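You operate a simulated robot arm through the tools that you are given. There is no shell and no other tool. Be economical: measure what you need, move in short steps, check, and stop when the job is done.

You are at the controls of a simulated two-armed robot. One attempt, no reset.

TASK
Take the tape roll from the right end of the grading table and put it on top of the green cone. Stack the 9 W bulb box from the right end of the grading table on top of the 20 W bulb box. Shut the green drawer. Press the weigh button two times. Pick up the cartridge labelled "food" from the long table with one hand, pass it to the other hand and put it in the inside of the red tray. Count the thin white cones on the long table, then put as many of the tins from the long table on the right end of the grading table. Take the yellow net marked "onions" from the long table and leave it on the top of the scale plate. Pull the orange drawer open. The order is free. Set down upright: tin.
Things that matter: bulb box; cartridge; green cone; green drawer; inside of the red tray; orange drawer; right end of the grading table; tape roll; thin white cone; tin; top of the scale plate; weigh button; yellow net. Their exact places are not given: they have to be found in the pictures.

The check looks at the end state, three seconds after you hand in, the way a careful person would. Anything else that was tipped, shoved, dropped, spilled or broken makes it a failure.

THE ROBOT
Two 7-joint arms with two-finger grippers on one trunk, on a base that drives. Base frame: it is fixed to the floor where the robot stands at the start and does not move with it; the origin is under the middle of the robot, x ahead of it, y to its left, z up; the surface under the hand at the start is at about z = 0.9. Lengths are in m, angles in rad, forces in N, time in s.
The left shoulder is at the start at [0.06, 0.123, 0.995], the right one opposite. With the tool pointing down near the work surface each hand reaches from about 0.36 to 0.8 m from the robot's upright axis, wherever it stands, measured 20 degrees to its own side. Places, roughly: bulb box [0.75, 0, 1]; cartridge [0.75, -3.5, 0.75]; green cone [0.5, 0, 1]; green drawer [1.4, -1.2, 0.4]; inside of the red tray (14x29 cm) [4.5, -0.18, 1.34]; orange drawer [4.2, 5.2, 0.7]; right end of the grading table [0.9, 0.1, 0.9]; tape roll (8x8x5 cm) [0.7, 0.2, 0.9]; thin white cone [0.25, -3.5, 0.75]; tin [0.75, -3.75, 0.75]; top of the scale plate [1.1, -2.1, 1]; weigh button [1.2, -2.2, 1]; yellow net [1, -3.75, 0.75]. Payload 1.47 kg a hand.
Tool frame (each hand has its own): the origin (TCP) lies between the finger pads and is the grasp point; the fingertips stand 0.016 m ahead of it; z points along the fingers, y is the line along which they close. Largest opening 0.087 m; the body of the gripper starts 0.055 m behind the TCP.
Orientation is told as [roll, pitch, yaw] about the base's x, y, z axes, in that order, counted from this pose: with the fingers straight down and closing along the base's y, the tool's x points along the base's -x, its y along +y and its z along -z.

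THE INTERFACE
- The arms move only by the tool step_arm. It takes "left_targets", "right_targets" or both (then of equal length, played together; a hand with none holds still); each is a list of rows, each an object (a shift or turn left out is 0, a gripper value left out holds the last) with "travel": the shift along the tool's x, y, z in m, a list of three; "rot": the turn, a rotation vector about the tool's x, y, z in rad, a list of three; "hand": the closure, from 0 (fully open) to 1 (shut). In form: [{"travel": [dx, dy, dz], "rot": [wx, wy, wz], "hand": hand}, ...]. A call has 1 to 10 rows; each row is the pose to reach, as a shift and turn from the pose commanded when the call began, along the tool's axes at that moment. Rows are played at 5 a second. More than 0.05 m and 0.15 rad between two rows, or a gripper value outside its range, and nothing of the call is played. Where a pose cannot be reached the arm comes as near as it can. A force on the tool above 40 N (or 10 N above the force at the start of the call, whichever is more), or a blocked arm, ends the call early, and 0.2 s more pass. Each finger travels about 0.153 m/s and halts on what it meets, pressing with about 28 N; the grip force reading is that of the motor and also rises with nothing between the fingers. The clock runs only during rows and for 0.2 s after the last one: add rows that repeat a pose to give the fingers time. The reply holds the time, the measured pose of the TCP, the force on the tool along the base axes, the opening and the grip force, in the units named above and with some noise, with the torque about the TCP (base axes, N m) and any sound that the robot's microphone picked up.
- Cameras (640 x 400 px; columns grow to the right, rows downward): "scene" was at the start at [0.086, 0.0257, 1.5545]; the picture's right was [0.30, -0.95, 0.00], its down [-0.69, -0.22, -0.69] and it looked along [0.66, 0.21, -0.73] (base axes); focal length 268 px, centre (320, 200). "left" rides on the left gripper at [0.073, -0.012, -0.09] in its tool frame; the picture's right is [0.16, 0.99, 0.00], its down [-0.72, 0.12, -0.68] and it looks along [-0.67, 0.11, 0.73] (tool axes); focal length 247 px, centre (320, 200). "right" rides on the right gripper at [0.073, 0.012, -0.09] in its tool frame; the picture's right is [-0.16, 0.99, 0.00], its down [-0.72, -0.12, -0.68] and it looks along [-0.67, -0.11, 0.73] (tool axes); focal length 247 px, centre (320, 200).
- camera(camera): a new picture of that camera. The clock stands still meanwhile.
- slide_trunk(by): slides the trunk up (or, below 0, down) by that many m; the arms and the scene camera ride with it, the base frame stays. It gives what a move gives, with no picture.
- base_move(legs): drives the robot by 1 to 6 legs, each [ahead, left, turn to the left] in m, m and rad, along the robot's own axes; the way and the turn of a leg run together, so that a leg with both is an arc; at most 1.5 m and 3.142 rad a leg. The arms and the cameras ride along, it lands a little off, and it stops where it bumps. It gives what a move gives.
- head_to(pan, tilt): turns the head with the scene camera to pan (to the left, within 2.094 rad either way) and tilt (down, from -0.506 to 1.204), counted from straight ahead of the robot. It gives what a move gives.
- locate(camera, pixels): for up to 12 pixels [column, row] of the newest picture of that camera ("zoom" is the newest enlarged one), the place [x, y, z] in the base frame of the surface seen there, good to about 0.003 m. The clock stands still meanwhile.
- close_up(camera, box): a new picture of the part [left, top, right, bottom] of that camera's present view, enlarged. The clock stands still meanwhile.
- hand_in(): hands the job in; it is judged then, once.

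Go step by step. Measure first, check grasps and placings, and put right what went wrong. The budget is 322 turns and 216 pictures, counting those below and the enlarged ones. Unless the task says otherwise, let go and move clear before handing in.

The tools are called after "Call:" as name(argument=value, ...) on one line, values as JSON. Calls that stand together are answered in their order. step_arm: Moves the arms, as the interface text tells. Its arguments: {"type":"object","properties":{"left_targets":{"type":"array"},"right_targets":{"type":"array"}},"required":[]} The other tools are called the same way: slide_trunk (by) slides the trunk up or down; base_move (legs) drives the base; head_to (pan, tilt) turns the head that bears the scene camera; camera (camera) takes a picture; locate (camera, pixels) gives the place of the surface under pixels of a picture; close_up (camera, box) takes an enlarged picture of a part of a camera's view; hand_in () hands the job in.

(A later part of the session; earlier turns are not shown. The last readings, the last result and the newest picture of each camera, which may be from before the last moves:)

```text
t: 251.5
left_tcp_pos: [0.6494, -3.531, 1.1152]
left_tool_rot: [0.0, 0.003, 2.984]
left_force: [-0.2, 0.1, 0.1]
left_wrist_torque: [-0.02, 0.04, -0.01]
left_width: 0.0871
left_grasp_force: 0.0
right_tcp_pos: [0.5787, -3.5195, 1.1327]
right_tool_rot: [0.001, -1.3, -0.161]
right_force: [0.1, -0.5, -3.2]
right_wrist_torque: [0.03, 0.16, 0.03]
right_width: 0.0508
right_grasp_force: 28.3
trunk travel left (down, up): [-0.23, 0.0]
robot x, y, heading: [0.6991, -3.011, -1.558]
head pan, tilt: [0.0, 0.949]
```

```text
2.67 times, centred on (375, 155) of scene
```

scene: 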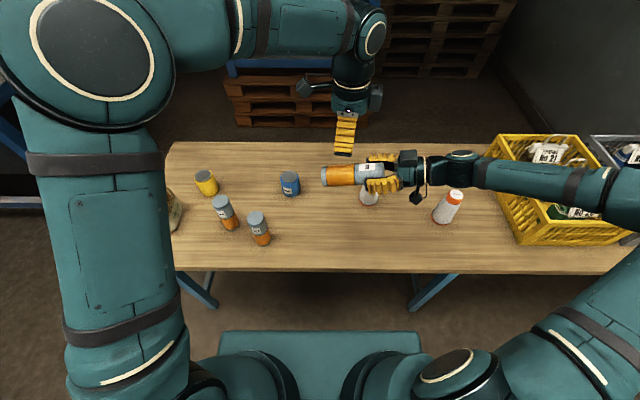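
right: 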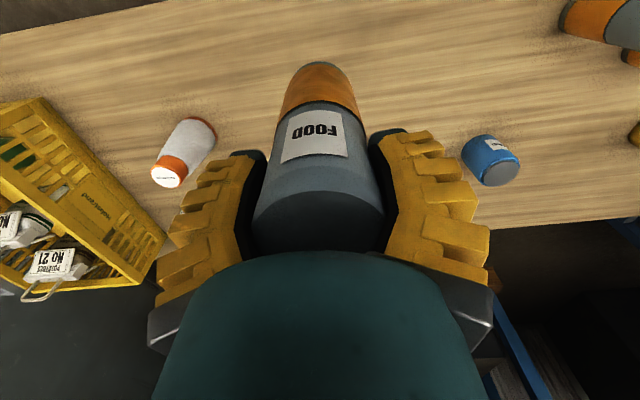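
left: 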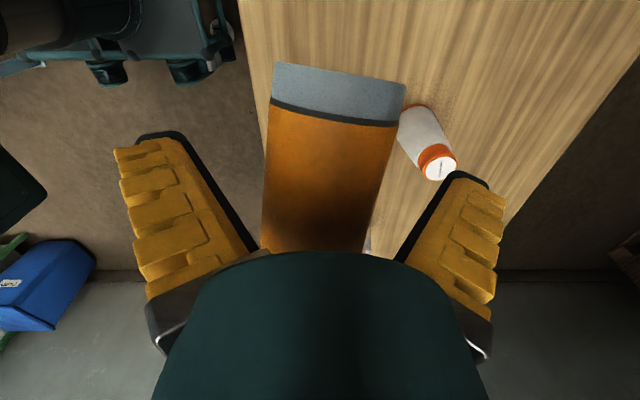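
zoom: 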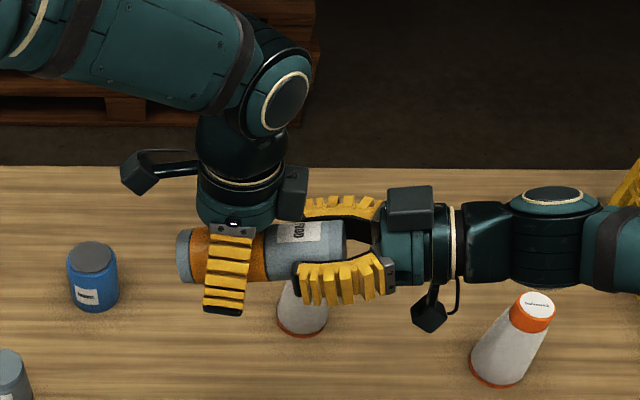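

Fingers straddle the cartridge. Close the left hand.

Call:
step_arm(left_targets=[{"hand": 1}, {"hand": 1}, {"hand": 1}, {"hand": 1}])

```text
t: 252.5
left_tcp_pos: [0.6497, -3.5318, 1.1153]
left_tool_rot: [0.002, 0.001, 2.985]
left_force: [0.4, -6.7, 0.1]
left_wrist_torque: [-0.18, 0.1, 0.0]
left_width: 0.0482
left_grasp_force: 27.9
right_tcp_pos: [0.5787, -3.5188, 1.133]
right_tool_rot: [0.003, -1.299, -0.163]
right_force: [0.6, 5.5, 0.1]
right_wrist_torque: [0.28, -0.16, 0.36]
right_width: 0.051
right_grasp_force: 28.0
trunk travel left (down, up): [-0.23, 0.0]
robot x, y, heading: [0.7001, -3.0061, -1.562]
head pan, tilt: [0.0, 0.949]
```

Both hands hold it. Open the right and back it off along its axis.

Call:
step_arm(right_targets=[{"hand": 0.3}, {"hand": 0}, {"hand": 0}, {"travel": [0, 0, -0.03]}, {"travel": [0, 0, -0.06]}, {"travel": [0, 0, -0.1]}, {"travel": [0, 0, -0.13]}, {"travel": [0, 0, -0.13]}])

Call:
camera(camera="scene")

```text
t: 254.3
left_tcp_pos: [0.6491, -3.5314, 1.1147]
left_tool_rot: [-0.001, 0.002, 2.986]
left_force: [0.5, 0.5, 0.0]
left_wrist_torque: [-0.03, -0.08, -0.03]
left_width: 0.0488
left_grasp_force: 27.7
right_tcp_pos: [0.4538, -3.5006, 1.1673]
right_tool_rot: [0.002, -1.3, -0.162]
right_force: [-0.5, -0.4, -0.2]
right_wrist_torque: [-0.05, 0.0, -0.03]
right_width: 0.0868
right_grasp_force: 0.1
trunk travel left (down, up): [-0.23, 0.0]
robot x, y, heading: [0.6979, -3.0085, -1.563]
head pan, tilt: [0.0, 0.949]
```

```text
111 pictures are left
```

scene: 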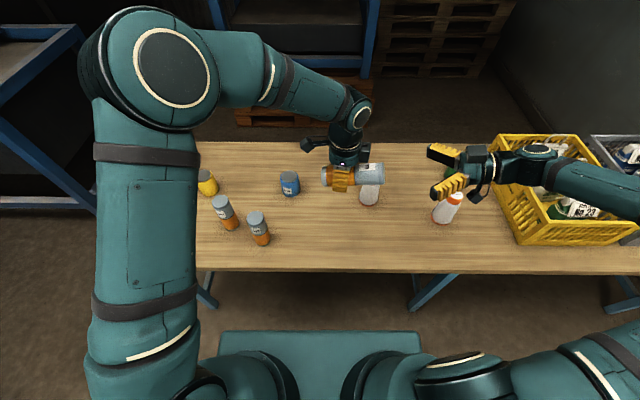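

The hand-over is complete. I swing the left hand back to its side while un-yawing, and untilt the right hand.

Call:
step_arm(left_targets=[{"travel": [0.0, 0, -0.03], "rot": [0, 0, 0]}, {"travel": [0.03, -0.017, -0.05], "rot": [0, 0, -0.14]}, {"travel": [0.06, -0.035, -0.07], "rot": [0, 0, -0.28]}, {"travel": [0.09, -0.05, -0.09], "rot": [0, 0, -0.42]}, {"travel": [0.12, -0.07, -0.1], "rot": [0, 0, -0.56]}, {"travel": [0.155, -0.087, -0.11], "rot": [0, 0, -0.7]}, {"travel": [0.19, -0.104, -0.12], "rot": [0, 0, -0.84]}, {"travel": [0.22, -0.12, -0.13], "rot": [0, 0, -0.98]}, {"travel": [0.25, -0.14, -0.13], "rot": [0, 0, -1.12]}, {"travel": [0.279, -0.156, -0.13], "rot": [0, 0, -1.26]}], right_targets=[{"rot": [0, 0.13, 0]}, {"rot": [0, 0.26, 0]}, {"rot": [0, 0.39, 0]}, {"rot": [0, 0.52, 0]}, {"rot": [0, 0.65, 0]}, {"rot": [0, 0.78, 0]}, {"rot": [0, 0.91, 0]}, {"rot": [0, 1.04, 0]}, {"rot": [0, 1.17, 0]}, {"rot": [0, 1.3, 0]}])

Call:
camera(camera="scene")

```text
t: 256.5
left_tcp_pos: [0.9503, -3.42, 1.2444]
left_tool_rot: [-0.001, 0.001, -2.037]
left_force: [0.4, 0.2, -3.2]
left_wrist_torque: [0.06, -0.03, 0.01]
left_width: 0.0488
left_grasp_force: 28.2
right_tcp_pos: [0.4551, -3.5011, 1.1678]
right_tool_rot: [0.001, 0.003, -0.159]
right_force: [0.6, 0.3, 0.3]
right_wrist_torque: [0.01, 0.0, -0.02]
right_width: 0.0872
right_grasp_force: 0.1
trunk travel left (down, up): [-0.23, 0.0]
robot x, y, heading: [0.6963, -3.0075, -1.559]
head pan, tilt: [0.0, 0.949]
```

```text
110 pictures are left
```

scene: 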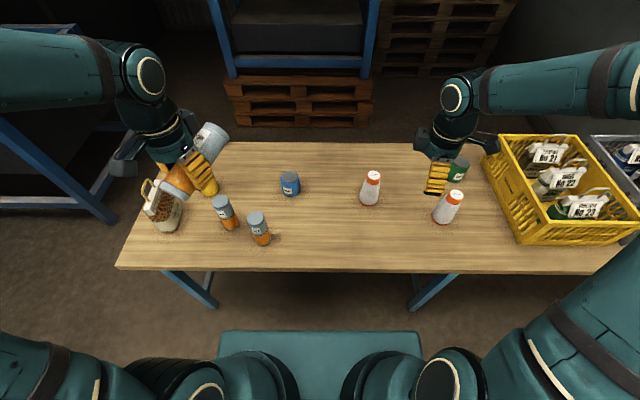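

Left holds the cartridge firmly. I shift the base left/forward and bring the right hand over the blue tin.

Call:
base_move(legs=[[0.08, 0.2, 0]])

Call:
camera(camera="scene")

```text
t: 258.9
left_tcp_pos: [1.153, -3.499, 1.2459]
left_tool_rot: [0.002, 0.0, -2.039]
left_force: [-0.7, -0.2, -2.8]
left_wrist_torque: [0.03, -0.02, 0.0]
left_width: 0.0489
left_grasp_force: 28.1
right_tcp_pos: [0.6584, -3.5789, 1.1685]
right_tool_rot: [-0.001, -0.001, -0.162]
right_force: [0.2, -1.6, -0.5]
right_wrist_torque: [0.02, -0.01, 0.03]
right_width: 0.0869
right_grasp_force: 0.0
trunk travel left (down, up): [-0.23, 0.0]
robot x, y, heading: [0.9009, -3.086, -1.561]
head pan, tilt: [0.0, 0.949]
```

```text
109 pictures are left
```

scene: 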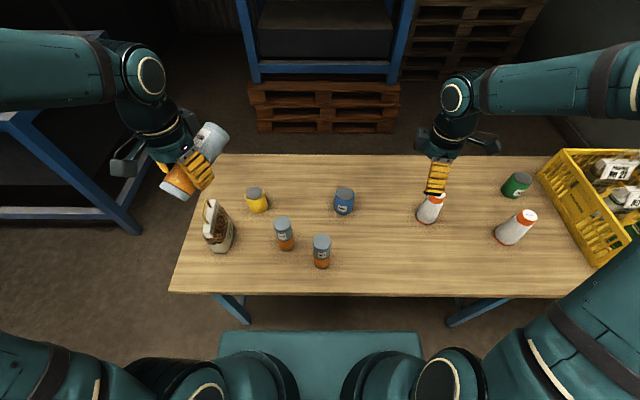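

Call:
locate(camera="scene", pixels=[[344, 192], [336, 192], [352, 192], [344, 212]])

Call:
step_arm(right_targets=[{"travel": [-0.018, -0.012, 0.0], "rot": [0, 0, 0.14]}, {"travel": [-0.036, -0.024, 0], "rot": [0, 0, 0.28]}, {"travel": [-0.054, -0.036, 0], "rot": [0, 0, 0.42]}, {"travel": [-0.072, -0.048, 0.01], "rot": [0, 0, 0.56]}, {"travel": [-0.09, -0.06, 0.02], "rot": [0, 0, 0.7]}, {"travel": [-0.108, -0.072, 0.03], "rot": [0, 0, 0.84]}, {"travel": [-0.126, -0.084, 0.04], "rot": [0, 0, 0.98]}, {"travel": [-0.144, -0.096, 0.05], "rot": [0, 0, 1.12]}, {"travel": [-0.162, -0.108, 0.07], "rot": [0, 0, 1.26]}, {"travel": [-0.178, -0.118, 0.1], "rot": [0, 0, 1.4]}])

Call:
camera(camera="right")

```text
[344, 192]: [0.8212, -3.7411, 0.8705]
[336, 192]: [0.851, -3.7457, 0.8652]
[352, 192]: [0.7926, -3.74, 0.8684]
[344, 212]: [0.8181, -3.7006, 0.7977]
```

```text
t: 261.1
left_tcp_pos: [1.1534, -3.5005, 1.2447]
left_tool_rot: [0.0, 0.0, -2.04]
left_force: [0.5, -0.5, -3.2]
left_wrist_torque: [0.1, -0.04, 0.02]
left_width: 0.049
left_grasp_force: 28.2
right_tcp_pos: [0.8159, -3.7265, 1.068]
right_tool_rot: [0.0, 0.001, -1.562]
right_force: [0.7, -0.9, -0.6]
right_wrist_torque: [0.02, -0.01, 0.0]
right_width: 0.0872
right_grasp_force: 0.0
trunk travel left (down, up): [-0.23, 0.0]
robot x, y, heading: [0.904, -3.089, -1.56]
head pan, tilt: [0.0, 0.949]
```

```text
108 pictures are left
```

right: 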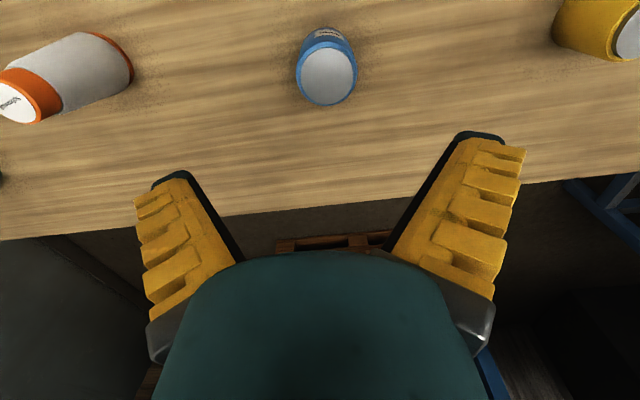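

Call:
locate(camera="right", pixels=[[304, 77], [352, 77], [328, 52], [328, 100], [328, 77]])

```text
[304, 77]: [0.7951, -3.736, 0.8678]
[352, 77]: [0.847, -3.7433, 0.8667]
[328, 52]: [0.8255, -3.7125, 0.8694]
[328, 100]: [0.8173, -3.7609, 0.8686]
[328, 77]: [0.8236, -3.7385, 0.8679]
```

Tin centre (0.821,-3.738). Adjust, descend 23 cm and grip.

Call:
step_arm(right_targets=[{"travel": [-0.011, 0.005, 0.045]}, {"travel": [-0.011, 0.005, 0.09]}, {"travel": [-0.011, 0.005, 0.135]}, {"travel": [-0.011, 0.005, 0.18]}, {"travel": [-0.011, 0.005, 0.215]}, {"travel": [-0.011, 0.005, 0.233]}, {"travel": [-0.011, 0.005, 0.233]}, {"travel": [-0.011, 0.005, 0.233], "hand": 1}, {"travel": [-0.011, 0.005, 0.233], "hand": 1}, {"travel": [-0.011, 0.005, 0.233], "hand": 1}])

Call:
step_arm(right_targets=[{"travel": [0, 0, -0.04]}, {"travel": [0, 0, -0.08]}, {"travel": [0.02, 0, -0.12]}, {"travel": [0.05, -0.005, -0.15]}, {"travel": [0.09, -0.01, -0.18]}, {"travel": [0.13, -0.02, -0.2]}, {"travel": [0.17, -0.03, -0.22]}, {"travel": [0.21, -0.04, -0.24]}, {"travel": [0.25, -0.05, -0.26]}])

Call:
camera(camera="scene")

Call:
camera(camera="right")

```text
t: 263.3
left_tcp_pos: [1.154, -3.4976, 1.2464]
left_tool_rot: [0.001, 0.001, -2.04]
left_force: [-0.1, 0.1, -3.8]
left_wrist_torque: [0.1, -0.03, -0.01]
left_width: 0.049
left_grasp_force: 27.7
right_tcp_pos: [0.8199, -3.7357, 0.8355]
right_tool_rot: [0.0, -0.003, -1.559]
right_force: [-0.5, -6.1, 15.2]
right_wrist_torque: [0.26, 0.21, 0.07]
right_width: 0.0784
right_grasp_force: 28.2
trunk travel left (down, up): [-0.23, 0.0]
robot x, y, heading: [0.901, -3.09, -1.56]
head pan, tilt: [0.0, 0.949]
```

```text
refused: row 5 steps farther than a row can; nothing moved
```

```text
107 pictures are left
```

scene: 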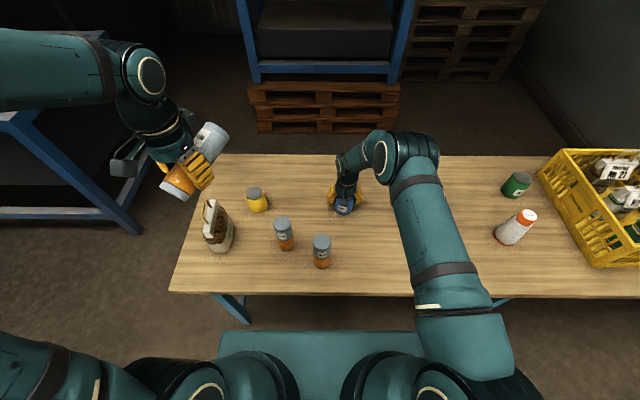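

```text
106 pictures are left
```

right: 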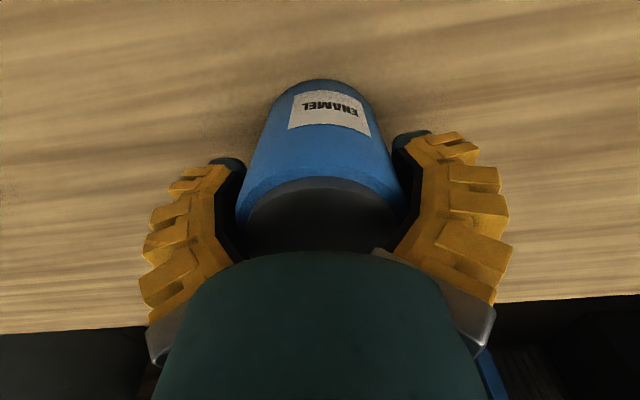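

Call:
step_arm(right_targets=[{"travel": [0, 0, -0.04]}, {"travel": [0, 0, -0.08]}, {"travel": [0.01, 0, -0.12]}, {"travel": [0.03, 0, -0.15]}, {"travel": [0.06, -0.005, -0.18]}, {"travel": [0.1, -0.01, -0.2]}, {"travel": [0.14, -0.02, -0.22]}, {"travel": [0.18, -0.03, -0.24]}, {"travel": [0.22, -0.04, -0.26]}, {"travel": [0.25, -0.05, -0.27]}])

Call:
camera(camera="right")

Call:
camera(camera="scene")

```text
t: 265.5
left_tcp_pos: [1.1525, -3.4988, 1.2455]
left_tool_rot: [0.001, 0.0, -2.041]
left_force: [-0.4, 0.2, -3.6]
left_wrist_torque: [0.05, -0.02, 0.01]
left_width: 0.0487
left_grasp_force: 27.8
right_tcp_pos: [0.7682, -3.4823, 1.1065]
right_tool_rot: [0.003, 0.001, -1.56]
right_force: [-0.4, 0.8, -3.8]
right_wrist_torque: [-0.03, -0.01, 0.04]
right_width: 0.0683
right_grasp_force: 28.3
trunk travel left (down, up): [-0.23, 0.0]
robot x, y, heading: [0.9009, -3.0877, -1.558]
head pan, tilt: [0.0, 0.949]
```

```text
105 pictures are left
```

right: 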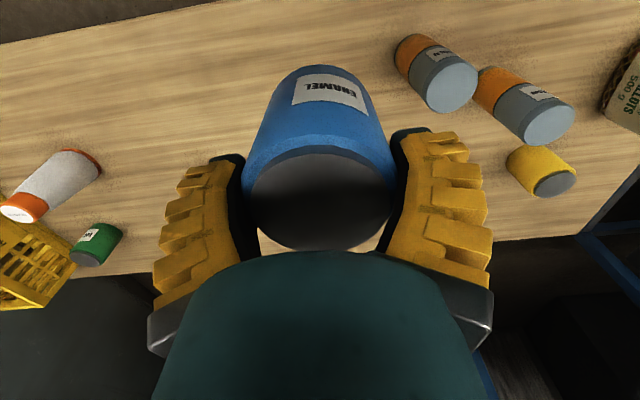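

```text
104 pictures are left
```

scene: 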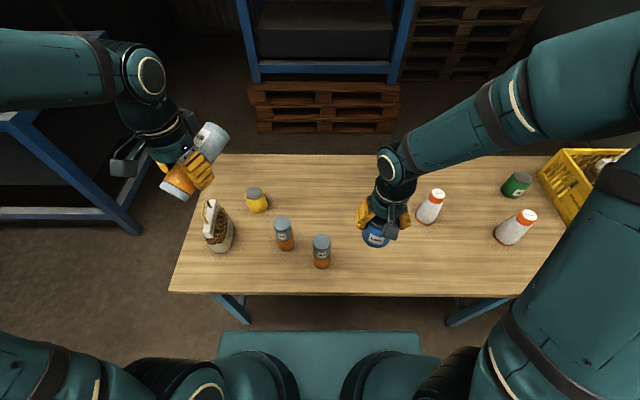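

Tin held upright, all else undisturbed. Now drive back to the right end.

Call:
base_move(legs=[[-0.17, 0, 0], [0, -1.02, 0], [-1.5, 0, 0], [-1.4, 0, 0], [0, 0, 1.56]])

Call:
head_to(pan=0.1, tilt=0.85)

Call:
camera(camera="scene")

```text
t: 293.0
left_tcp_pos: [0.1956, 0.2101, 1.2461]
left_tool_rot: [0.001, 0.001, -0.463]
left_force: [-0.1, 0.9, -3.0]
left_wrist_torque: [0.03, 0.08, -0.02]
left_width: 0.049
left_grasp_force: 27.8
right_tcp_pos: [0.1825, -0.1746, 1.1051]
right_tool_rot: [0.0, -0.002, 0.019]
right_force: [-0.2, 0.0, -3.7]
right_wrist_torque: [0.01, 0.0, 0.01]
right_width: 0.0685
right_grasp_force: 28.6
trunk travel left (down, up): [-0.23, 0.0]
robot x, y, heading: [-0.2139, -0.0413, 0.02]
head pan, tilt: [0.0, 0.949]
```

```text
t: 293.7
left_tcp_pos: [0.1952, 0.2101, 1.2441]
left_tool_rot: [0.003, -0.001, -0.463]
left_force: [-0.9, -0.5, -3.1]
left_wrist_torque: [0.07, 0.07, 0.01]
left_width: 0.0491
left_grasp_force: 27.8
right_tcp_pos: [0.1827, -0.1742, 1.1067]
right_tool_rot: [0.001, 0.001, 0.018]
right_force: [0.4, 0.3, -3.8]
right_wrist_torque: [-0.04, -0.04, 0.01]
right_width: 0.0683
right_grasp_force: 28.2
trunk travel left (down, up): [-0.23, 0.0]
robot x, y, heading: [-0.216, -0.0474, 0.017]
head pan, tilt: [0.099, 0.85]
```

```text
103 pictures are left
```

scene: 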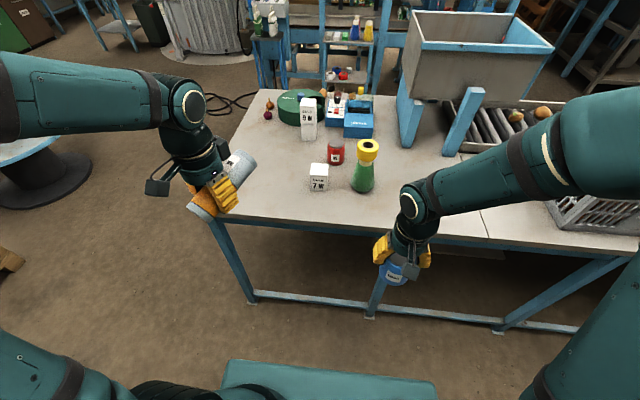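

I measure the free spot right-behind the cone and the hopper leg and seam.

Call:
locate(camera="scene", pixels=[[410, 148], [400, 105], [447, 152], [485, 225], [470, 200], [400, 170], [385, 150], [372, 135], [336, 152], [367, 148], [318, 170], [390, 125]])

Call:
close_up(camera="scene", box=[280, 70, 500, 230])

```text
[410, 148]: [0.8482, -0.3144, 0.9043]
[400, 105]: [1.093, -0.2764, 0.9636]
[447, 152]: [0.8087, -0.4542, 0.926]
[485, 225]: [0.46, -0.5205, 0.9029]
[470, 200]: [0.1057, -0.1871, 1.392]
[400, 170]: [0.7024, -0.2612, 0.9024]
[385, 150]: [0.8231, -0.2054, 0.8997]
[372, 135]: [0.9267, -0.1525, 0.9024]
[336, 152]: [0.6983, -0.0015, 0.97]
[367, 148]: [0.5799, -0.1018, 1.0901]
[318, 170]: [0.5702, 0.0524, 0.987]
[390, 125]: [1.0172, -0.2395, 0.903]
```

```text
2.50 times, centred on (390, 150) of scene
```

zoom: 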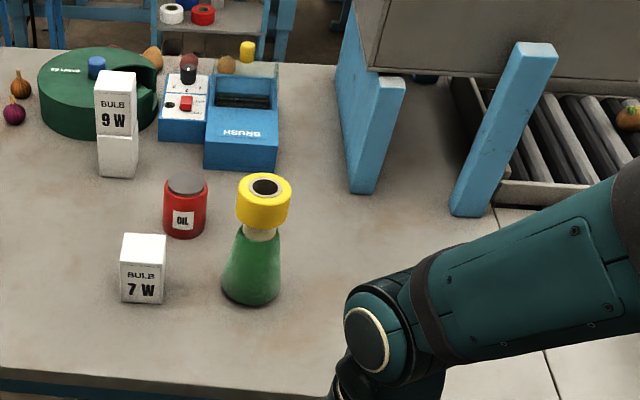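

Spot (0.75,-0.155) is free (leg at (0.85,-0.31), brush box beyond x 0.88). Drive forward and move the tin there at height.

Call:
base_move(legs=[[0.29, 0, -0.017]])

Call:
step_arm(right_targets=[{"travel": [0, 0, -0.04]}, {"travel": [0, 0, -0.08]}, {"travel": [-0.03, 0, -0.1]}, {"travel": [-0.07, 0, -0.1]}, {"travel": [-0.11, 0, -0.1]}, {"travel": [-0.15, 0, -0.1]}, {"travel": [-0.19, 0, -0.1]}, {"travel": [-0.22, 0, -0.1]}, {"travel": [-0.25, 0, -0.1]}, {"travel": [-0.27, 0, -0.1]}])

Call:
camera(camera="scene")

```text
t: 295.6
left_tcp_pos: [0.4865, 0.2067, 1.2442]
left_tool_rot: [0.001, 0.0, -0.478]
left_force: [-0.1, 0.1, -3.2]
left_wrist_torque: [0.03, 0.09, 0.0]
left_width: 0.049
left_grasp_force: 28.2
right_tcp_pos: [0.4659, -0.1791, 1.1061]
right_tool_rot: [0.0, 0.002, 0.0]
right_force: [-0.3, 0.1, -4.5]
right_wrist_torque: [-0.01, 0.01, -0.01]
right_width: 0.0682
right_grasp_force: 28.0
trunk travel left (down, up): [-0.23, 0.0]
robot x, y, heading: [0.0783, -0.0412, -0.001]
head pan, tilt: [0.099, 0.85]
```

```text
t: 297.9
left_tcp_pos: [0.487, 0.2063, 1.2438]
left_tool_rot: [0.001, 0.0, -0.479]
left_force: [-0.2, 0.0, -2.3]
left_wrist_torque: [0.03, 0.05, -0.01]
left_width: 0.0489
left_grasp_force: 28.2
right_tcp_pos: [0.7371, -0.1799, 1.2064]
right_tool_rot: [0.003, 0.0, 0.001]
right_force: [0.4, 0.2, -4.0]
right_wrist_torque: [-0.01, -0.03, 0.01]
right_width: 0.0687
right_grasp_force: 27.5
trunk travel left (down, up): [-0.23, 0.0]
robot x, y, heading: [0.0728, -0.0414, 0.001]
head pan, tilt: [0.099, 0.85]
```

```text
101 pictures are left
```

scene: 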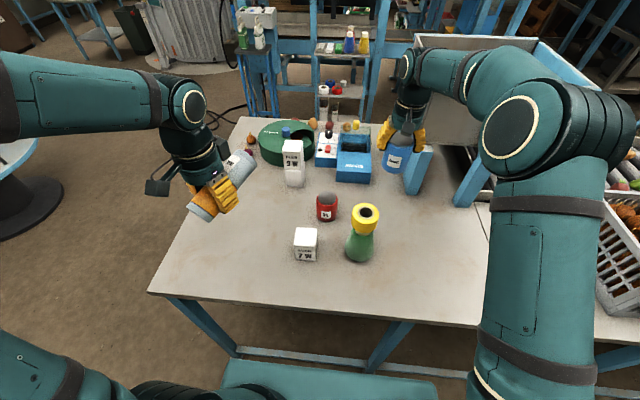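

Over the spot; lower to just above the expected contact (TCP≈0.963).

Call:
step_arm(right_targets=[{"travel": [-0.01, 0.015, 0.04]}, {"travel": [-0.01, 0.02, 0.085]}, {"travel": [-0.01, 0.02, 0.13]}, {"travel": [-0.01, 0.02, 0.17]}, {"travel": [-0.01, 0.02, 0.205]}, {"travel": [-0.01, 0.02, 0.225]}, {"travel": [-0.01, 0.02, 0.236]}, {"travel": [-0.01, 0.02, 0.236]}])

Call:
close_up(camera="scene", box=[290, 100, 460, 270])

```text
t: 299.6
left_tcp_pos: [0.4856, 0.2067, 1.2446]
left_tool_rot: [0.001, 0.001, -0.479]
left_force: [0.6, -0.4, -3.4]
left_wrist_torque: [0.02, 0.03, -0.01]
left_width: 0.049
left_grasp_force: 27.5
right_tcp_pos: [0.7475, -0.1582, 0.9698]
right_tool_rot: [0.0, -0.001, -0.002]
right_force: [-0.4, 0.1, 2.4]
right_wrist_torque: [-0.07, 0.14, 0.01]
right_width: 0.0687
right_grasp_force: 27.9
trunk travel left (down, up): [-0.23, 0.0]
robot x, y, heading: [0.0665, -0.0431, 0.005]
head pan, tilt: [0.099, 0.85]
```

```text
2.35 times, centred on (375, 185) of scene
```

zoom: 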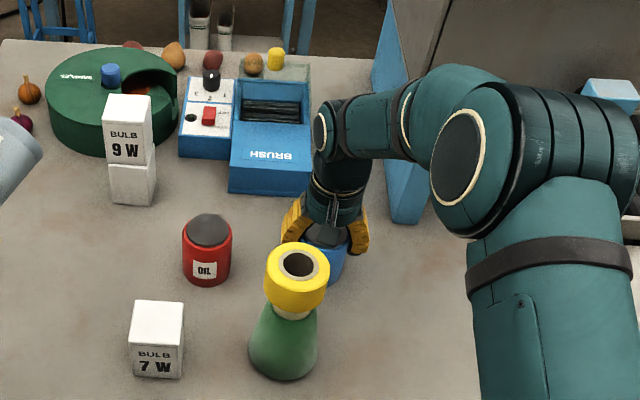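

Contact begins (+2.4 N). One more mm, then release and rise.

Call:
step_arm(right_targets=[{"travel": [0, 0, 0.001]}, {"travel": [0, 0, 0.0], "hand": 0.15}, {"travel": [0, 0, 0.0], "hand": 0}, {"travel": [0, 0, 0], "hand": 0}, {"travel": [0, 0, -0.04]}, {"travel": [0, 0, -0.08]}, {"travel": [0, 0, -0.12]}, {"travel": [0, 0, -0.16]}, {"travel": [0, 0, -0.2]}, {"travel": [0, 0, -0.24]}])

Call:
camera(camera="scene")

```text
t: 301.9
left_tcp_pos: [0.4861, 0.2064, 1.2451]
left_tool_rot: [0.002, 0.002, -0.479]
left_force: [-0.6, -0.7, -3.5]
left_wrist_torque: [0.04, 0.09, -0.01]
left_width: 0.0486
left_grasp_force: 27.6
right_tcp_pos: [0.7474, -0.1578, 1.2104]
right_tool_rot: [-0.001, 0.001, 0.001]
right_force: [-0.1, 0.4, -0.5]
right_wrist_torque: [-0.06, -0.01, 0.01]
right_width: 0.0871
right_grasp_force: 0.0
trunk travel left (down, up): [-0.23, 0.0]
robot x, y, heading: [0.0726, -0.0406, -0.002]
head pan, tilt: [0.099, 0.85]
```

```text
99 pictures are left
```

scene: 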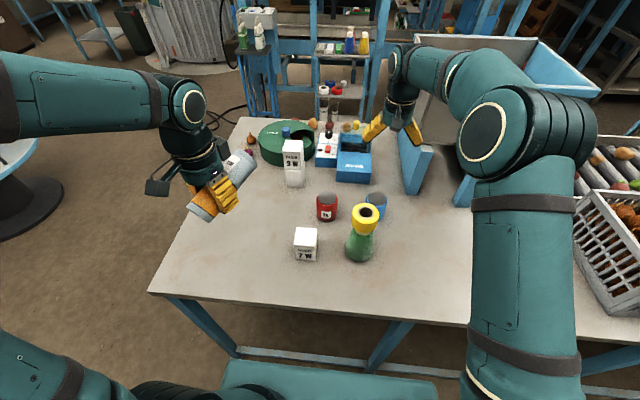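

Both tins stand. I retract the right hand and look left for a route round the table's north end.

Call:
step_arm(right_targets=[{"travel": [0.03, 0, -0.02]}, {"travel": [0.07, -0.01, -0.03]}, {"travel": [0.11, -0.02, -0.03]}, {"travel": [0.15, -0.03, -0.03]}, {"travel": [0.19, -0.04, -0.03]}, {"travel": [0.23, -0.05, -0.03]}, {"travel": [0.27, -0.06, -0.03]}, {"travel": [0.3, -0.06, -0.03]}])

Call:
base_move(legs=[[-0.25, 0, 0]])

Call:
head_to(pan=0.75, tilt=0.3)

Call:
camera(camera="scene")

Call:
head_to(pan=0.1, tilt=0.2)

Call:
camera(camera="scene")

```text
t: 303.6
left_tcp_pos: [0.4857, 0.2071, 1.2449]
left_tool_rot: [0.001, 0.0, -0.478]
left_force: [-0.3, -0.6, -3.6]
left_wrist_torque: [0.03, 0.05, 0.02]
left_width: 0.0484
left_grasp_force: 28.1
right_tcp_pos: [0.4459, -0.2182, 1.2397]
right_tool_rot: [0.0, -0.001, 0.0]
right_force: [-0.7, 0.0, -0.6]
right_wrist_torque: [0.0, -0.01, 0.01]
right_width: 0.0874
right_grasp_force: 0.0
trunk travel left (down, up): [-0.23, 0.0]
robot x, y, heading: [0.0703, -0.0442, 0.002]
head pan, tilt: [0.099, 0.85]
```

```text
t: 305.5
left_tcp_pos: [0.2411, 0.2052, 1.2455]
left_tool_rot: [0.003, 0.0, -0.481]
left_force: [-0.7, -0.3, -3.8]
left_wrist_torque: [0.02, 0.01, 0.01]
left_width: 0.0483
left_grasp_force: 28.2
right_tcp_pos: [0.1997, -0.2194, 1.2401]
right_tool_rot: [0.001, -0.001, -0.005]
right_force: [0.2, -0.4, 0.4]
right_wrist_torque: [0.0, -0.01, 0.01]
right_width: 0.0868
right_grasp_force: 0.0
trunk travel left (down, up): [-0.23, 0.0]
robot x, y, heading: [-0.1742, -0.0405, -0.0]
head pan, tilt: [0.099, 0.85]
```

```text
t: 306.5
left_tcp_pos: [0.2396, 0.2043, 1.2461]
left_tool_rot: [0.002, -0.001, -0.481]
left_force: [-1.0, -1.0, -2.0]
left_wrist_torque: [0.06, 0.03, 0.01]
left_width: 0.0485
left_grasp_force: 27.7
right_tcp_pos: [0.1988, -0.2206, 1.2395]
right_tool_rot: [-0.001, 0.001, -0.004]
right_force: [-0.2, -0.4, -0.1]
right_wrist_torque: [0.04, 0.02, -0.01]
right_width: 0.087
right_grasp_force: 0.0
trunk travel left (down, up): [-0.23, 0.0]
robot x, y, heading: [-0.1774, -0.0396, 0.001]
head pan, tilt: [0.75, 0.3]
```

```text
98 pictures are left
```

scene: 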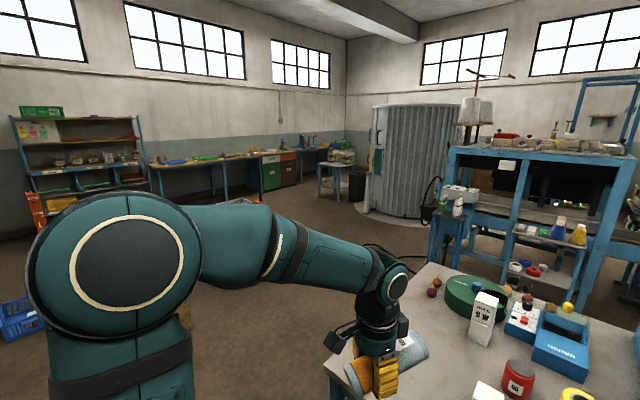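

```text
t: 307.5
left_tcp_pos: [0.2393, 0.2048, 1.2449]
left_tool_rot: [0.001, -0.001, -0.483]
left_force: [0.3, 0.9, -2.6]
left_wrist_torque: [0.02, 0.09, -0.02]
left_width: 0.0485
left_grasp_force: 28.5
right_tcp_pos: [0.1992, -0.2195, 1.2394]
right_tool_rot: [-0.002, 0.0, -0.004]
right_force: [0.4, 0.7, 0.5]
right_wrist_torque: [0.01, 0.0, -0.03]
right_width: 0.0871
right_grasp_force: 0.0
trunk travel left (down, up): [-0.23, 0.0]
robot x, y, heading: [-0.1748, -0.0394, 0.001]
head pan, tilt: [0.099, 0.201]
```

```text
97 pictures are left
```

scene: 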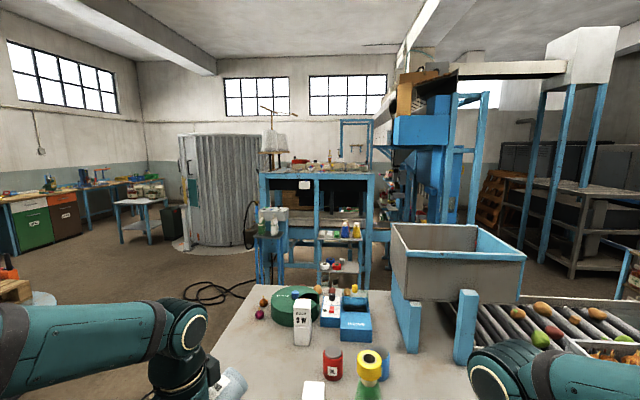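

The orange-drawer cabinet is at (65,213) far left. I zoom on the blue bench top for the red tray.

Call:
close_up(camera="scene", box=[250, 110, 400, 290])

Call:
locate(camera="scene", pixels=[[290, 170], [310, 186], [365, 174], [260, 173], [330, 215], [370, 280], [265, 285], [345, 160], [215, 285], [225, 250]])

```text
2.22 times, centred on (325, 200) of scene
```

zoom: 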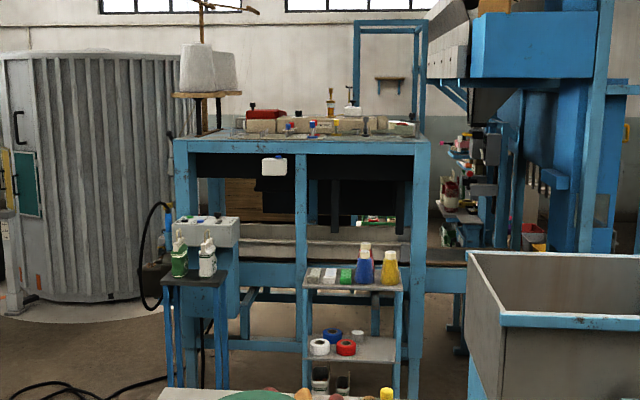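

```text
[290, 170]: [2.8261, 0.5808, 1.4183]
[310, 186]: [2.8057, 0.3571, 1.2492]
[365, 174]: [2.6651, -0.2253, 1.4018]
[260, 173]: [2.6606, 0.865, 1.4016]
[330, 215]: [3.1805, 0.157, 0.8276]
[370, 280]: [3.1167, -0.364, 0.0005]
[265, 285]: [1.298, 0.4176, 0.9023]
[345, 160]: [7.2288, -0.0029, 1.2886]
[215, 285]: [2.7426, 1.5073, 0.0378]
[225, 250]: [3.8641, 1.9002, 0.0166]
```

The bench top is at z 1.40 (x 2.66, y -0.23…0.87). The tray must be farther behind. I check the passage around the table's left end.

Call:
head_to(pan=0.7, tilt=0.75)

Call:
camera(camera="scene")

```text
t: 308.5
left_tcp_pos: [0.2395, 0.2053, 1.2445]
left_tool_rot: [0.001, -0.001, -0.481]
left_force: [-0.2, 0.7, -3.3]
left_wrist_torque: [0.03, 0.07, 0.0]
left_width: 0.0487
left_grasp_force: 28.0
right_tcp_pos: [0.1996, -0.2202, 1.2393]
right_tool_rot: [-0.001, 0.0, -0.003]
right_force: [0.0, 0.6, -0.7]
right_wrist_torque: [0.0, 0.01, -0.01]
right_width: 0.0869
right_grasp_force: 0.2
trunk travel left (down, up): [-0.23, 0.0]
robot x, y, heading: [-0.174, -0.0384, -0.001]
head pan, tilt: [0.7, 0.75]
```

```text
95 pictures are left
```

scene: 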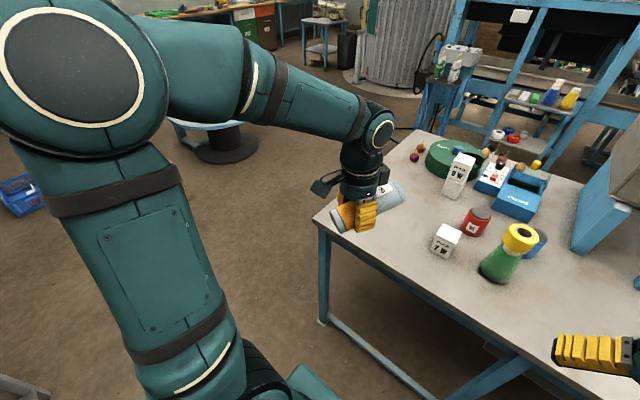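

Call:
locate(camera="scene", pixels=[[255, 150], [200, 160], [210, 125], [400, 130], [315, 215], [350, 85], [320, 65], [270, 110], [240, 200], [170, 125]])

```text
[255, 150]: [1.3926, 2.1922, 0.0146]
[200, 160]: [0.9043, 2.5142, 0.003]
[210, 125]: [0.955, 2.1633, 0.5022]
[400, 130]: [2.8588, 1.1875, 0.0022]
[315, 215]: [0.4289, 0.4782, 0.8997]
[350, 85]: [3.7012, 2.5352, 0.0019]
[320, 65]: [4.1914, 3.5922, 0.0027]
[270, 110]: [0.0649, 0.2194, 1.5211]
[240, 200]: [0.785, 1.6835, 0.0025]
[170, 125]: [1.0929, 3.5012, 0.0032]
```

Passage y 0.5–2.0 is open. Drive left and forward around the table's end.

Call:
base_move(legs=[[0, 1.25, 0], [1.5, 0, 0], [0.7, 0.2, 0]])

Call:
head_to(pan=0.0, tilt=0.35)

Call:
camera(camera="scene")

Call:
head_to(pan=-0.8, tilt=0.35)

Call:
camera(camera="scene")

```text
t: 330.2
left_tcp_pos: [2.4313, 1.6458, 1.2462]
left_tool_rot: [0.001, 0.0, -0.48]
left_force: [-0.2, -0.6, -3.1]
left_wrist_torque: [0.07, 0.1, 0.0]
left_width: 0.0488
left_grasp_force: 28.1
right_tcp_pos: [2.3917, 1.221, 1.2399]
right_tool_rot: [0.001, 0.002, 0.0]
right_force: [-0.9, -0.5, 0.1]
right_wrist_torque: [0.01, -0.02, -0.02]
right_width: 0.0869
right_grasp_force: 0.1
trunk travel left (down, up): [-0.23, 0.0]
robot x, y, heading: [2.0161, 1.4016, 0.001]
head pan, tilt: [0.7, 0.75]
```

```text
t: 331.3
left_tcp_pos: [2.4304, 1.6464, 1.2447]
left_tool_rot: [0.004, -0.001, -0.479]
left_force: [1.0, -0.1, -3.1]
left_wrist_torque: [0.02, 0.08, -0.02]
left_width: 0.0484
left_grasp_force: 28.1
right_tcp_pos: [2.3902, 1.2212, 1.239]
right_tool_rot: [-0.001, 0.0, 0.0]
right_force: [0.9, 0.5, 0.1]
right_wrist_torque: [-0.03, -0.01, 0.0]
right_width: 0.0868
right_grasp_force: 0.0
trunk travel left (down, up): [-0.23, 0.0]
robot x, y, heading: [2.0128, 1.3971, -0.001]
head pan, tilt: [0.0, 0.351]
```

```text
94 pictures are left
```

scene: 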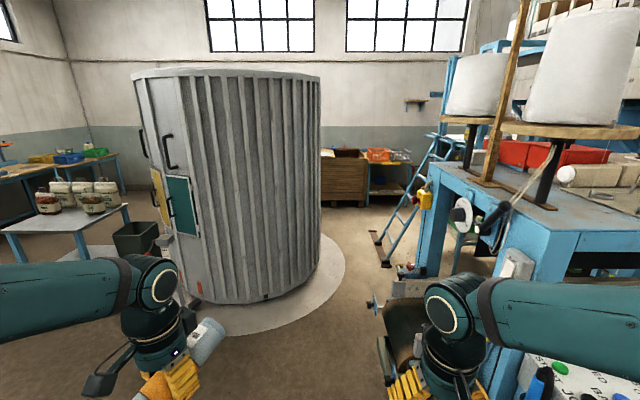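

```text
t: 332.4
left_tcp_pos: [2.43, 1.6464, 1.2449]
left_tool_rot: [0.002, 0.0, -0.48]
left_force: [-0.2, -0.1, -3.1]
left_wrist_torque: [0.05, 0.06, 0.01]
left_width: 0.0482
left_grasp_force: 27.4
right_tcp_pos: [2.3912, 1.2212, 1.2405]
right_tool_rot: [0.0, 0.0, 0.001]
right_force: [-0.8, -0.3, -0.4]
right_wrist_torque: [-0.02, -0.01, -0.01]
right_width: 0.0869
right_grasp_force: 0.0
trunk travel left (down, up): [-0.23, 0.0]
robot x, y, heading: [2.0175, 1.3966, -0.0]
head pan, tilt: [-0.799, 0.351]
```

```text
93 pictures are left
```

scene: 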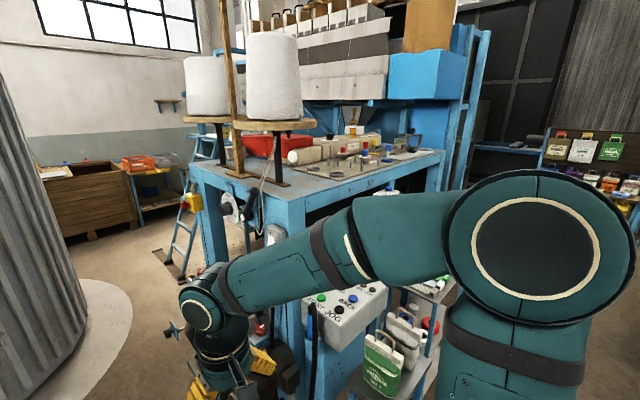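

A red tray appears on the bench top at (275,143). I zoom and locate it.

Call:
close_up(camera="scene", box=[170, 110, 460, 230])

Call:
locate(camera="scene", pixels=[[262, 143], [285, 138], [248, 150], [268, 155], [440, 160], [285, 203], [190, 170], [228, 165], [215, 255], [175, 270], [110, 340], [440, 120]])

```text
2.21 times, centred on (315, 170) of scene
```

zoom: 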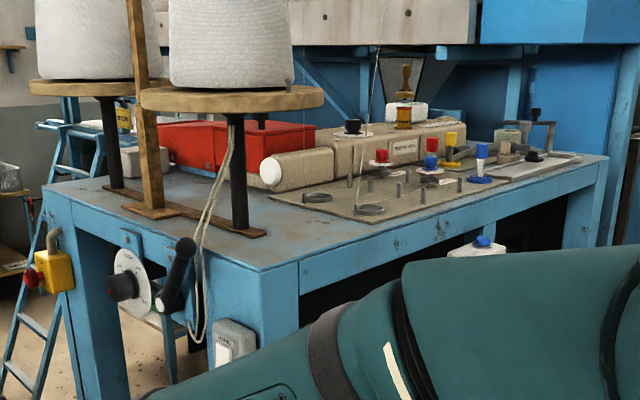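

```text
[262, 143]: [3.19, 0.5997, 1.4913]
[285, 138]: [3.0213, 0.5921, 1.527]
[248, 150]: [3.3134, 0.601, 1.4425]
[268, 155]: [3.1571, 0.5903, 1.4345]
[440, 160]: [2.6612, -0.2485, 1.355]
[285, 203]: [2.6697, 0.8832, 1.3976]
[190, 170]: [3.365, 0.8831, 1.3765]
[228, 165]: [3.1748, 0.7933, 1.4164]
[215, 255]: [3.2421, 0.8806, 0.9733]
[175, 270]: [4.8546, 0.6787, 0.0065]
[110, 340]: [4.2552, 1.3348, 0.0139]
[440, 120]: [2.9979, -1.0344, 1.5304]
```

That red box is part of the machine at (3.1,0.6), not the tray. I look ahead at the floor for the passage north of the bench.

Call:
head_to(pan=0.0, tilt=0.5)

Call:
camera(camera="scene")

Call:
locate(camera="scene", pixels=[[265, 255], [310, 225], [345, 235], [300, 285], [220, 295], [180, 250], [375, 205], [385, 225], [460, 165], [410, 110], [340, 120], [380, 120]])

```text
t: 333.6
left_tcp_pos: [2.4294, 1.6463, 1.2445]
left_tool_rot: [0.002, -0.001, -0.479]
left_force: [-0.1, -0.4, -3.3]
left_wrist_torque: [0.03, 0.08, 0.0]
left_width: 0.0484
left_grasp_force: 28.2
right_tcp_pos: [2.3913, 1.2212, 1.2401]
right_tool_rot: [0.0, 0.0, -0.002]
right_force: [0.2, 0.1, -0.5]
right_wrist_torque: [0.02, 0.01, -0.03]
right_width: 0.0872
right_grasp_force: 0.0
trunk travel left (down, up): [-0.23, 0.0]
robot x, y, heading: [2.0149, 1.3993, -0.001]
head pan, tilt: [0.0, 0.499]
```

```text
91 pictures are left
```

scene: 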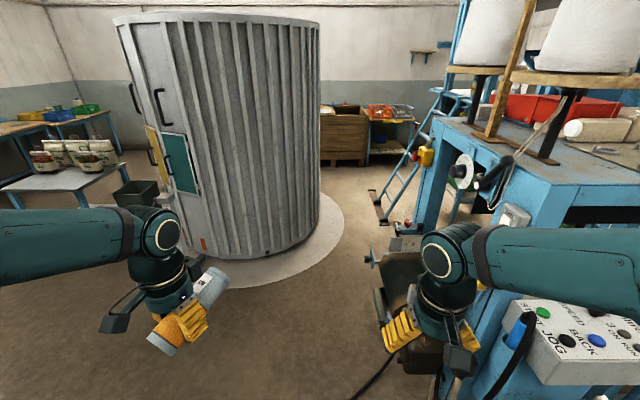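

```text
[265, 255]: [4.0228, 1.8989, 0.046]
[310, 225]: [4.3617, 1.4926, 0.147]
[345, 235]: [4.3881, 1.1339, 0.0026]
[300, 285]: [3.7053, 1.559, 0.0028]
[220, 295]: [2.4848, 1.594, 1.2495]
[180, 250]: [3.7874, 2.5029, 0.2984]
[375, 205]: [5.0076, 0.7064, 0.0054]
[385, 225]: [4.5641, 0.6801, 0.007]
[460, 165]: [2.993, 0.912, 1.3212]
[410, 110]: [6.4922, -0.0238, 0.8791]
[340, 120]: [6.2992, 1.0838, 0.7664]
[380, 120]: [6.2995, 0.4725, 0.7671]
```

Passage there is tight. The tray may be nearer the sealing machine south of the bench, so I look down the aisle between table and bench.

Call:
head_to(pan=-1.4, tilt=0.45)

Call:
camera(camera="scene")

```text
t: 335.1
left_tcp_pos: [2.4309, 1.6461, 1.2442]
left_tool_rot: [0.002, 0.0, -0.481]
left_force: [-0.5, -0.9, -2.9]
left_wrist_torque: [0.02, 0.1, 0.0]
left_width: 0.0485
left_grasp_force: 27.6
right_tcp_pos: [2.3914, 1.2214, 1.2398]
right_tool_rot: [-0.002, 0.001, -0.001]
right_force: [0.0, 0.1, 0.5]
right_wrist_torque: [0.02, 0.04, 0.0]
right_width: 0.0871
right_grasp_force: 0.1
trunk travel left (down, up): [-0.23, 0.0]
robot x, y, heading: [2.0167, 1.4025, -0.002]
head pan, tilt: [-1.4, 0.45]
```

```text
90 pictures are left
```

scene: 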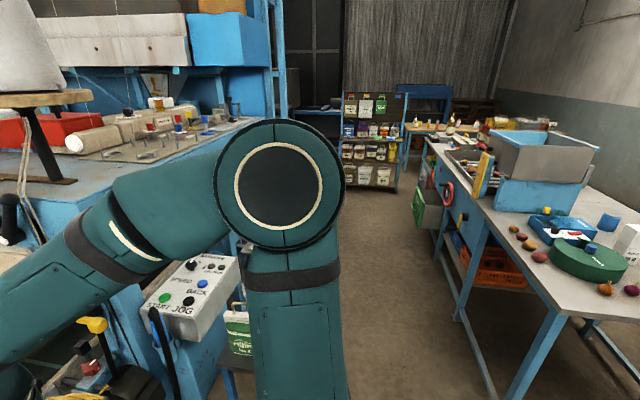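

The green drawer's open front is at (420,210). I measure aisle limits.

Call:
locate(camera="scene", pixels=[[415, 205], [422, 235], [440, 222], [455, 320], [238, 265], [195, 330], [240, 370], [345, 225], [385, 200], [345, 190], [505, 360], [448, 190]])

Call:
close_up(camera="scene", box=[380, 150, 500, 270])

```text
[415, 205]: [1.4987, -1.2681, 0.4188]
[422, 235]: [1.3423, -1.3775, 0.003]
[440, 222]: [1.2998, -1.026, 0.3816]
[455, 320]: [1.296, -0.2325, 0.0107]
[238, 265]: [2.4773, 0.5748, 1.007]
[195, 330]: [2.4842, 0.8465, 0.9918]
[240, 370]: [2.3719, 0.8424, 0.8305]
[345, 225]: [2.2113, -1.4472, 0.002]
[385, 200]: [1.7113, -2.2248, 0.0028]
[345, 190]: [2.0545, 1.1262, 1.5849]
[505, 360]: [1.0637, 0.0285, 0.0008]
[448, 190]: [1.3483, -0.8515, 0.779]
```

```text
3.33 times, centred on (440, 210) of scene
```

zoom: 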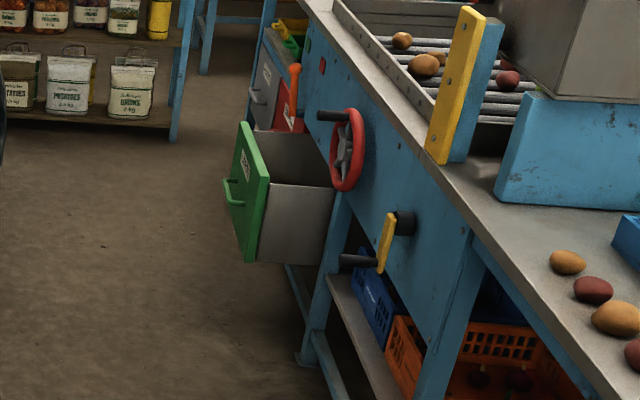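

Green drawer front at x≈1.50, y≈-1.2, z 0.2–0.5 (needs ~0.2 m push). I go down the aisle and look east for the tray.

Call:
base_move(legs=[[0, 0, -1.57], [0, -0.15, 0], [1.5, 0, 0], [0.4, 0, 0]])

Call:
head_to(pan=1.2, tilt=0.2)

Call:
camera(camera="scene")

```text
t: 350.0
left_tcp_pos: [2.1273, -0.9159, 1.2454]
left_tool_rot: [0.001, 0.002, -2.045]
left_force: [-0.4, -0.7, -3.9]
left_wrist_torque: [0.12, -0.04, -0.02]
left_width: 0.0483
left_grasp_force: 28.1
right_tcp_pos: [1.7024, -0.8799, 1.2389]
right_tool_rot: [0.0, 0.0, -1.563]
right_force: [-0.8, 0.7, 0.6]
right_wrist_torque: [0.02, -0.01, 0.01]
right_width: 0.0868
right_grasp_force: 0.0
trunk travel left (down, up): [-0.23, 0.0]
robot x, y, heading: [1.8731, -0.5017, -1.565]
head pan, tilt: [-1.4, 0.45]
```

```text
t: 352.3
left_tcp_pos: [2.1272, -0.9158, 1.246]
left_tool_rot: [0.003, -0.001, -2.044]
left_force: [-0.6, 0.7, -2.8]
left_wrist_torque: [0.05, -0.02, 0.02]
left_width: 0.0485
left_grasp_force: 27.6
right_tcp_pos: [1.7037, -0.8798, 1.2384]
right_tool_rot: [0.0, 0.0, -1.565]
right_force: [-0.2, -0.6, 0.5]
right_wrist_torque: [-0.01, -0.02, -0.01]
right_width: 0.0868
right_grasp_force: 0.1
trunk travel left (down, up): [-0.23, 0.0]
robot x, y, heading: [1.877, -0.5027, -1.565]
head pan, tilt: [1.201, 0.201]
```

```text
88 pictures are left
```

scene: 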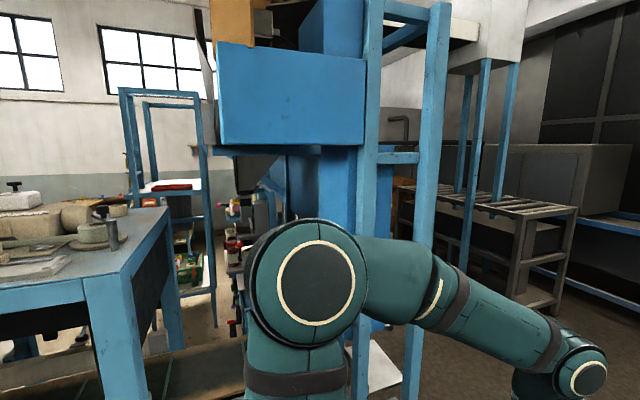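

The red tray is visible on a white shelf of a blue rack at (170,186). I zoom and locate it and its surroundings.

Call:
close_up(camera="scene", box=[90, 130, 290, 330])

Call:
locate(camera="scene", pixels=[[170, 187], [150, 190], [195, 186], [132, 200], [207, 300], [205, 190], [145, 185], [165, 280], [90, 380], [160, 360], [225, 235], [300, 180]])

```text
2.00 times, centred on (190, 230) of scene
```

zoom: 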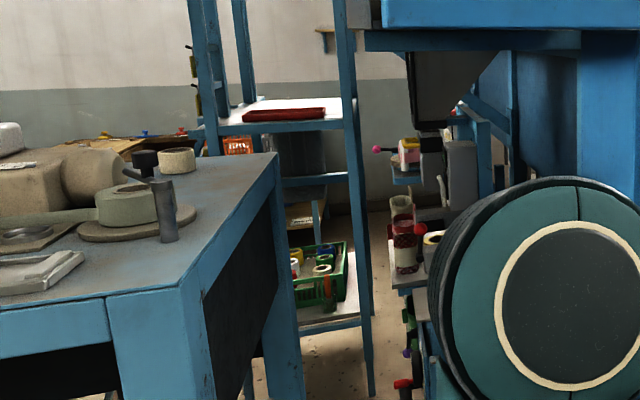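

```text
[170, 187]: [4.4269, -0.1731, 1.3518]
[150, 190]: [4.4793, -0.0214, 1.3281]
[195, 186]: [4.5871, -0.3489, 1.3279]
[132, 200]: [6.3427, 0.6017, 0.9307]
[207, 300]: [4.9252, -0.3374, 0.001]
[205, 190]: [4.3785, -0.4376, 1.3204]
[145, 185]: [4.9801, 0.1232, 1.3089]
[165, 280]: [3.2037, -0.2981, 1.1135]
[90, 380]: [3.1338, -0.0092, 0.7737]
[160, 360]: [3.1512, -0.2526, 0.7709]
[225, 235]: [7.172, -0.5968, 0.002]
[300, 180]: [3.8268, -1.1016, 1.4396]
```

The red tray is at about (4.5,-0.18), z≈1.33, reachable from the gap between bench (x 3.36) and rack (x 4.38). While I'm here I first shut the green drawer with the free right hand: turn to face -x in front of it.

Call:
base_move(legs=[[0.7, 0.33, 0], [0, 0, -1.57]])

Call:
head_to(pan=0.0, tilt=0.9)

Call:
camera(camera="scene")

```text
t: 360.4
left_tcp_pos: [1.8063, -1.4672, 1.2458]
left_tool_rot: [0.001, 0.001, 2.67]
left_force: [0.8, -0.7, -3.6]
left_wrist_torque: [-0.03, -0.06, 0.01]
left_width: 0.048
left_grasp_force: 27.7
right_tcp_pos: [1.8428, -1.0415, 1.2398]
right_tool_rot: [0.001, 0.0, -3.133]
right_force: [0.2, -0.7, 0.7]
right_wrist_torque: [-0.01, 0.0, -0.01]
right_width: 0.0869
right_grasp_force: 0.1
trunk travel left (down, up): [-0.23, 0.0]
robot x, y, heading: [2.2214, -1.2108, -3.132]
head pan, tilt: [1.201, 0.201]
```

```text
t: 361.8
left_tcp_pos: [1.8065, -1.4664, 1.2451]
left_tool_rot: [0.002, 0.0, 2.671]
left_force: [-1.0, 0.0, -2.7]
left_wrist_torque: [-0.05, -0.06, 0.02]
left_width: 0.0482
left_grasp_force: 27.9
right_tcp_pos: [1.8427, -1.0414, 1.2417]
right_tool_rot: [-0.001, 0.001, -3.134]
right_force: [-0.6, -0.2, -0.6]
right_wrist_torque: [0.0, 0.0, -0.02]
right_width: 0.0868
right_grasp_force: 0.0
trunk travel left (down, up): [-0.23, 0.0]
robot x, y, heading: [2.2169, -1.2144, -3.132]
head pan, tilt: [0.0, 0.901]
```

```text
86 pictures are left
```

scene: 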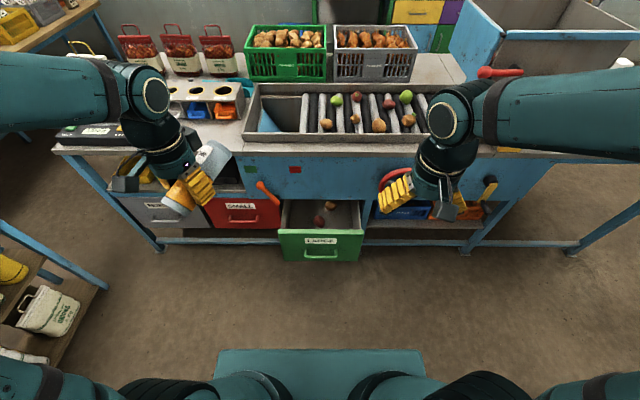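

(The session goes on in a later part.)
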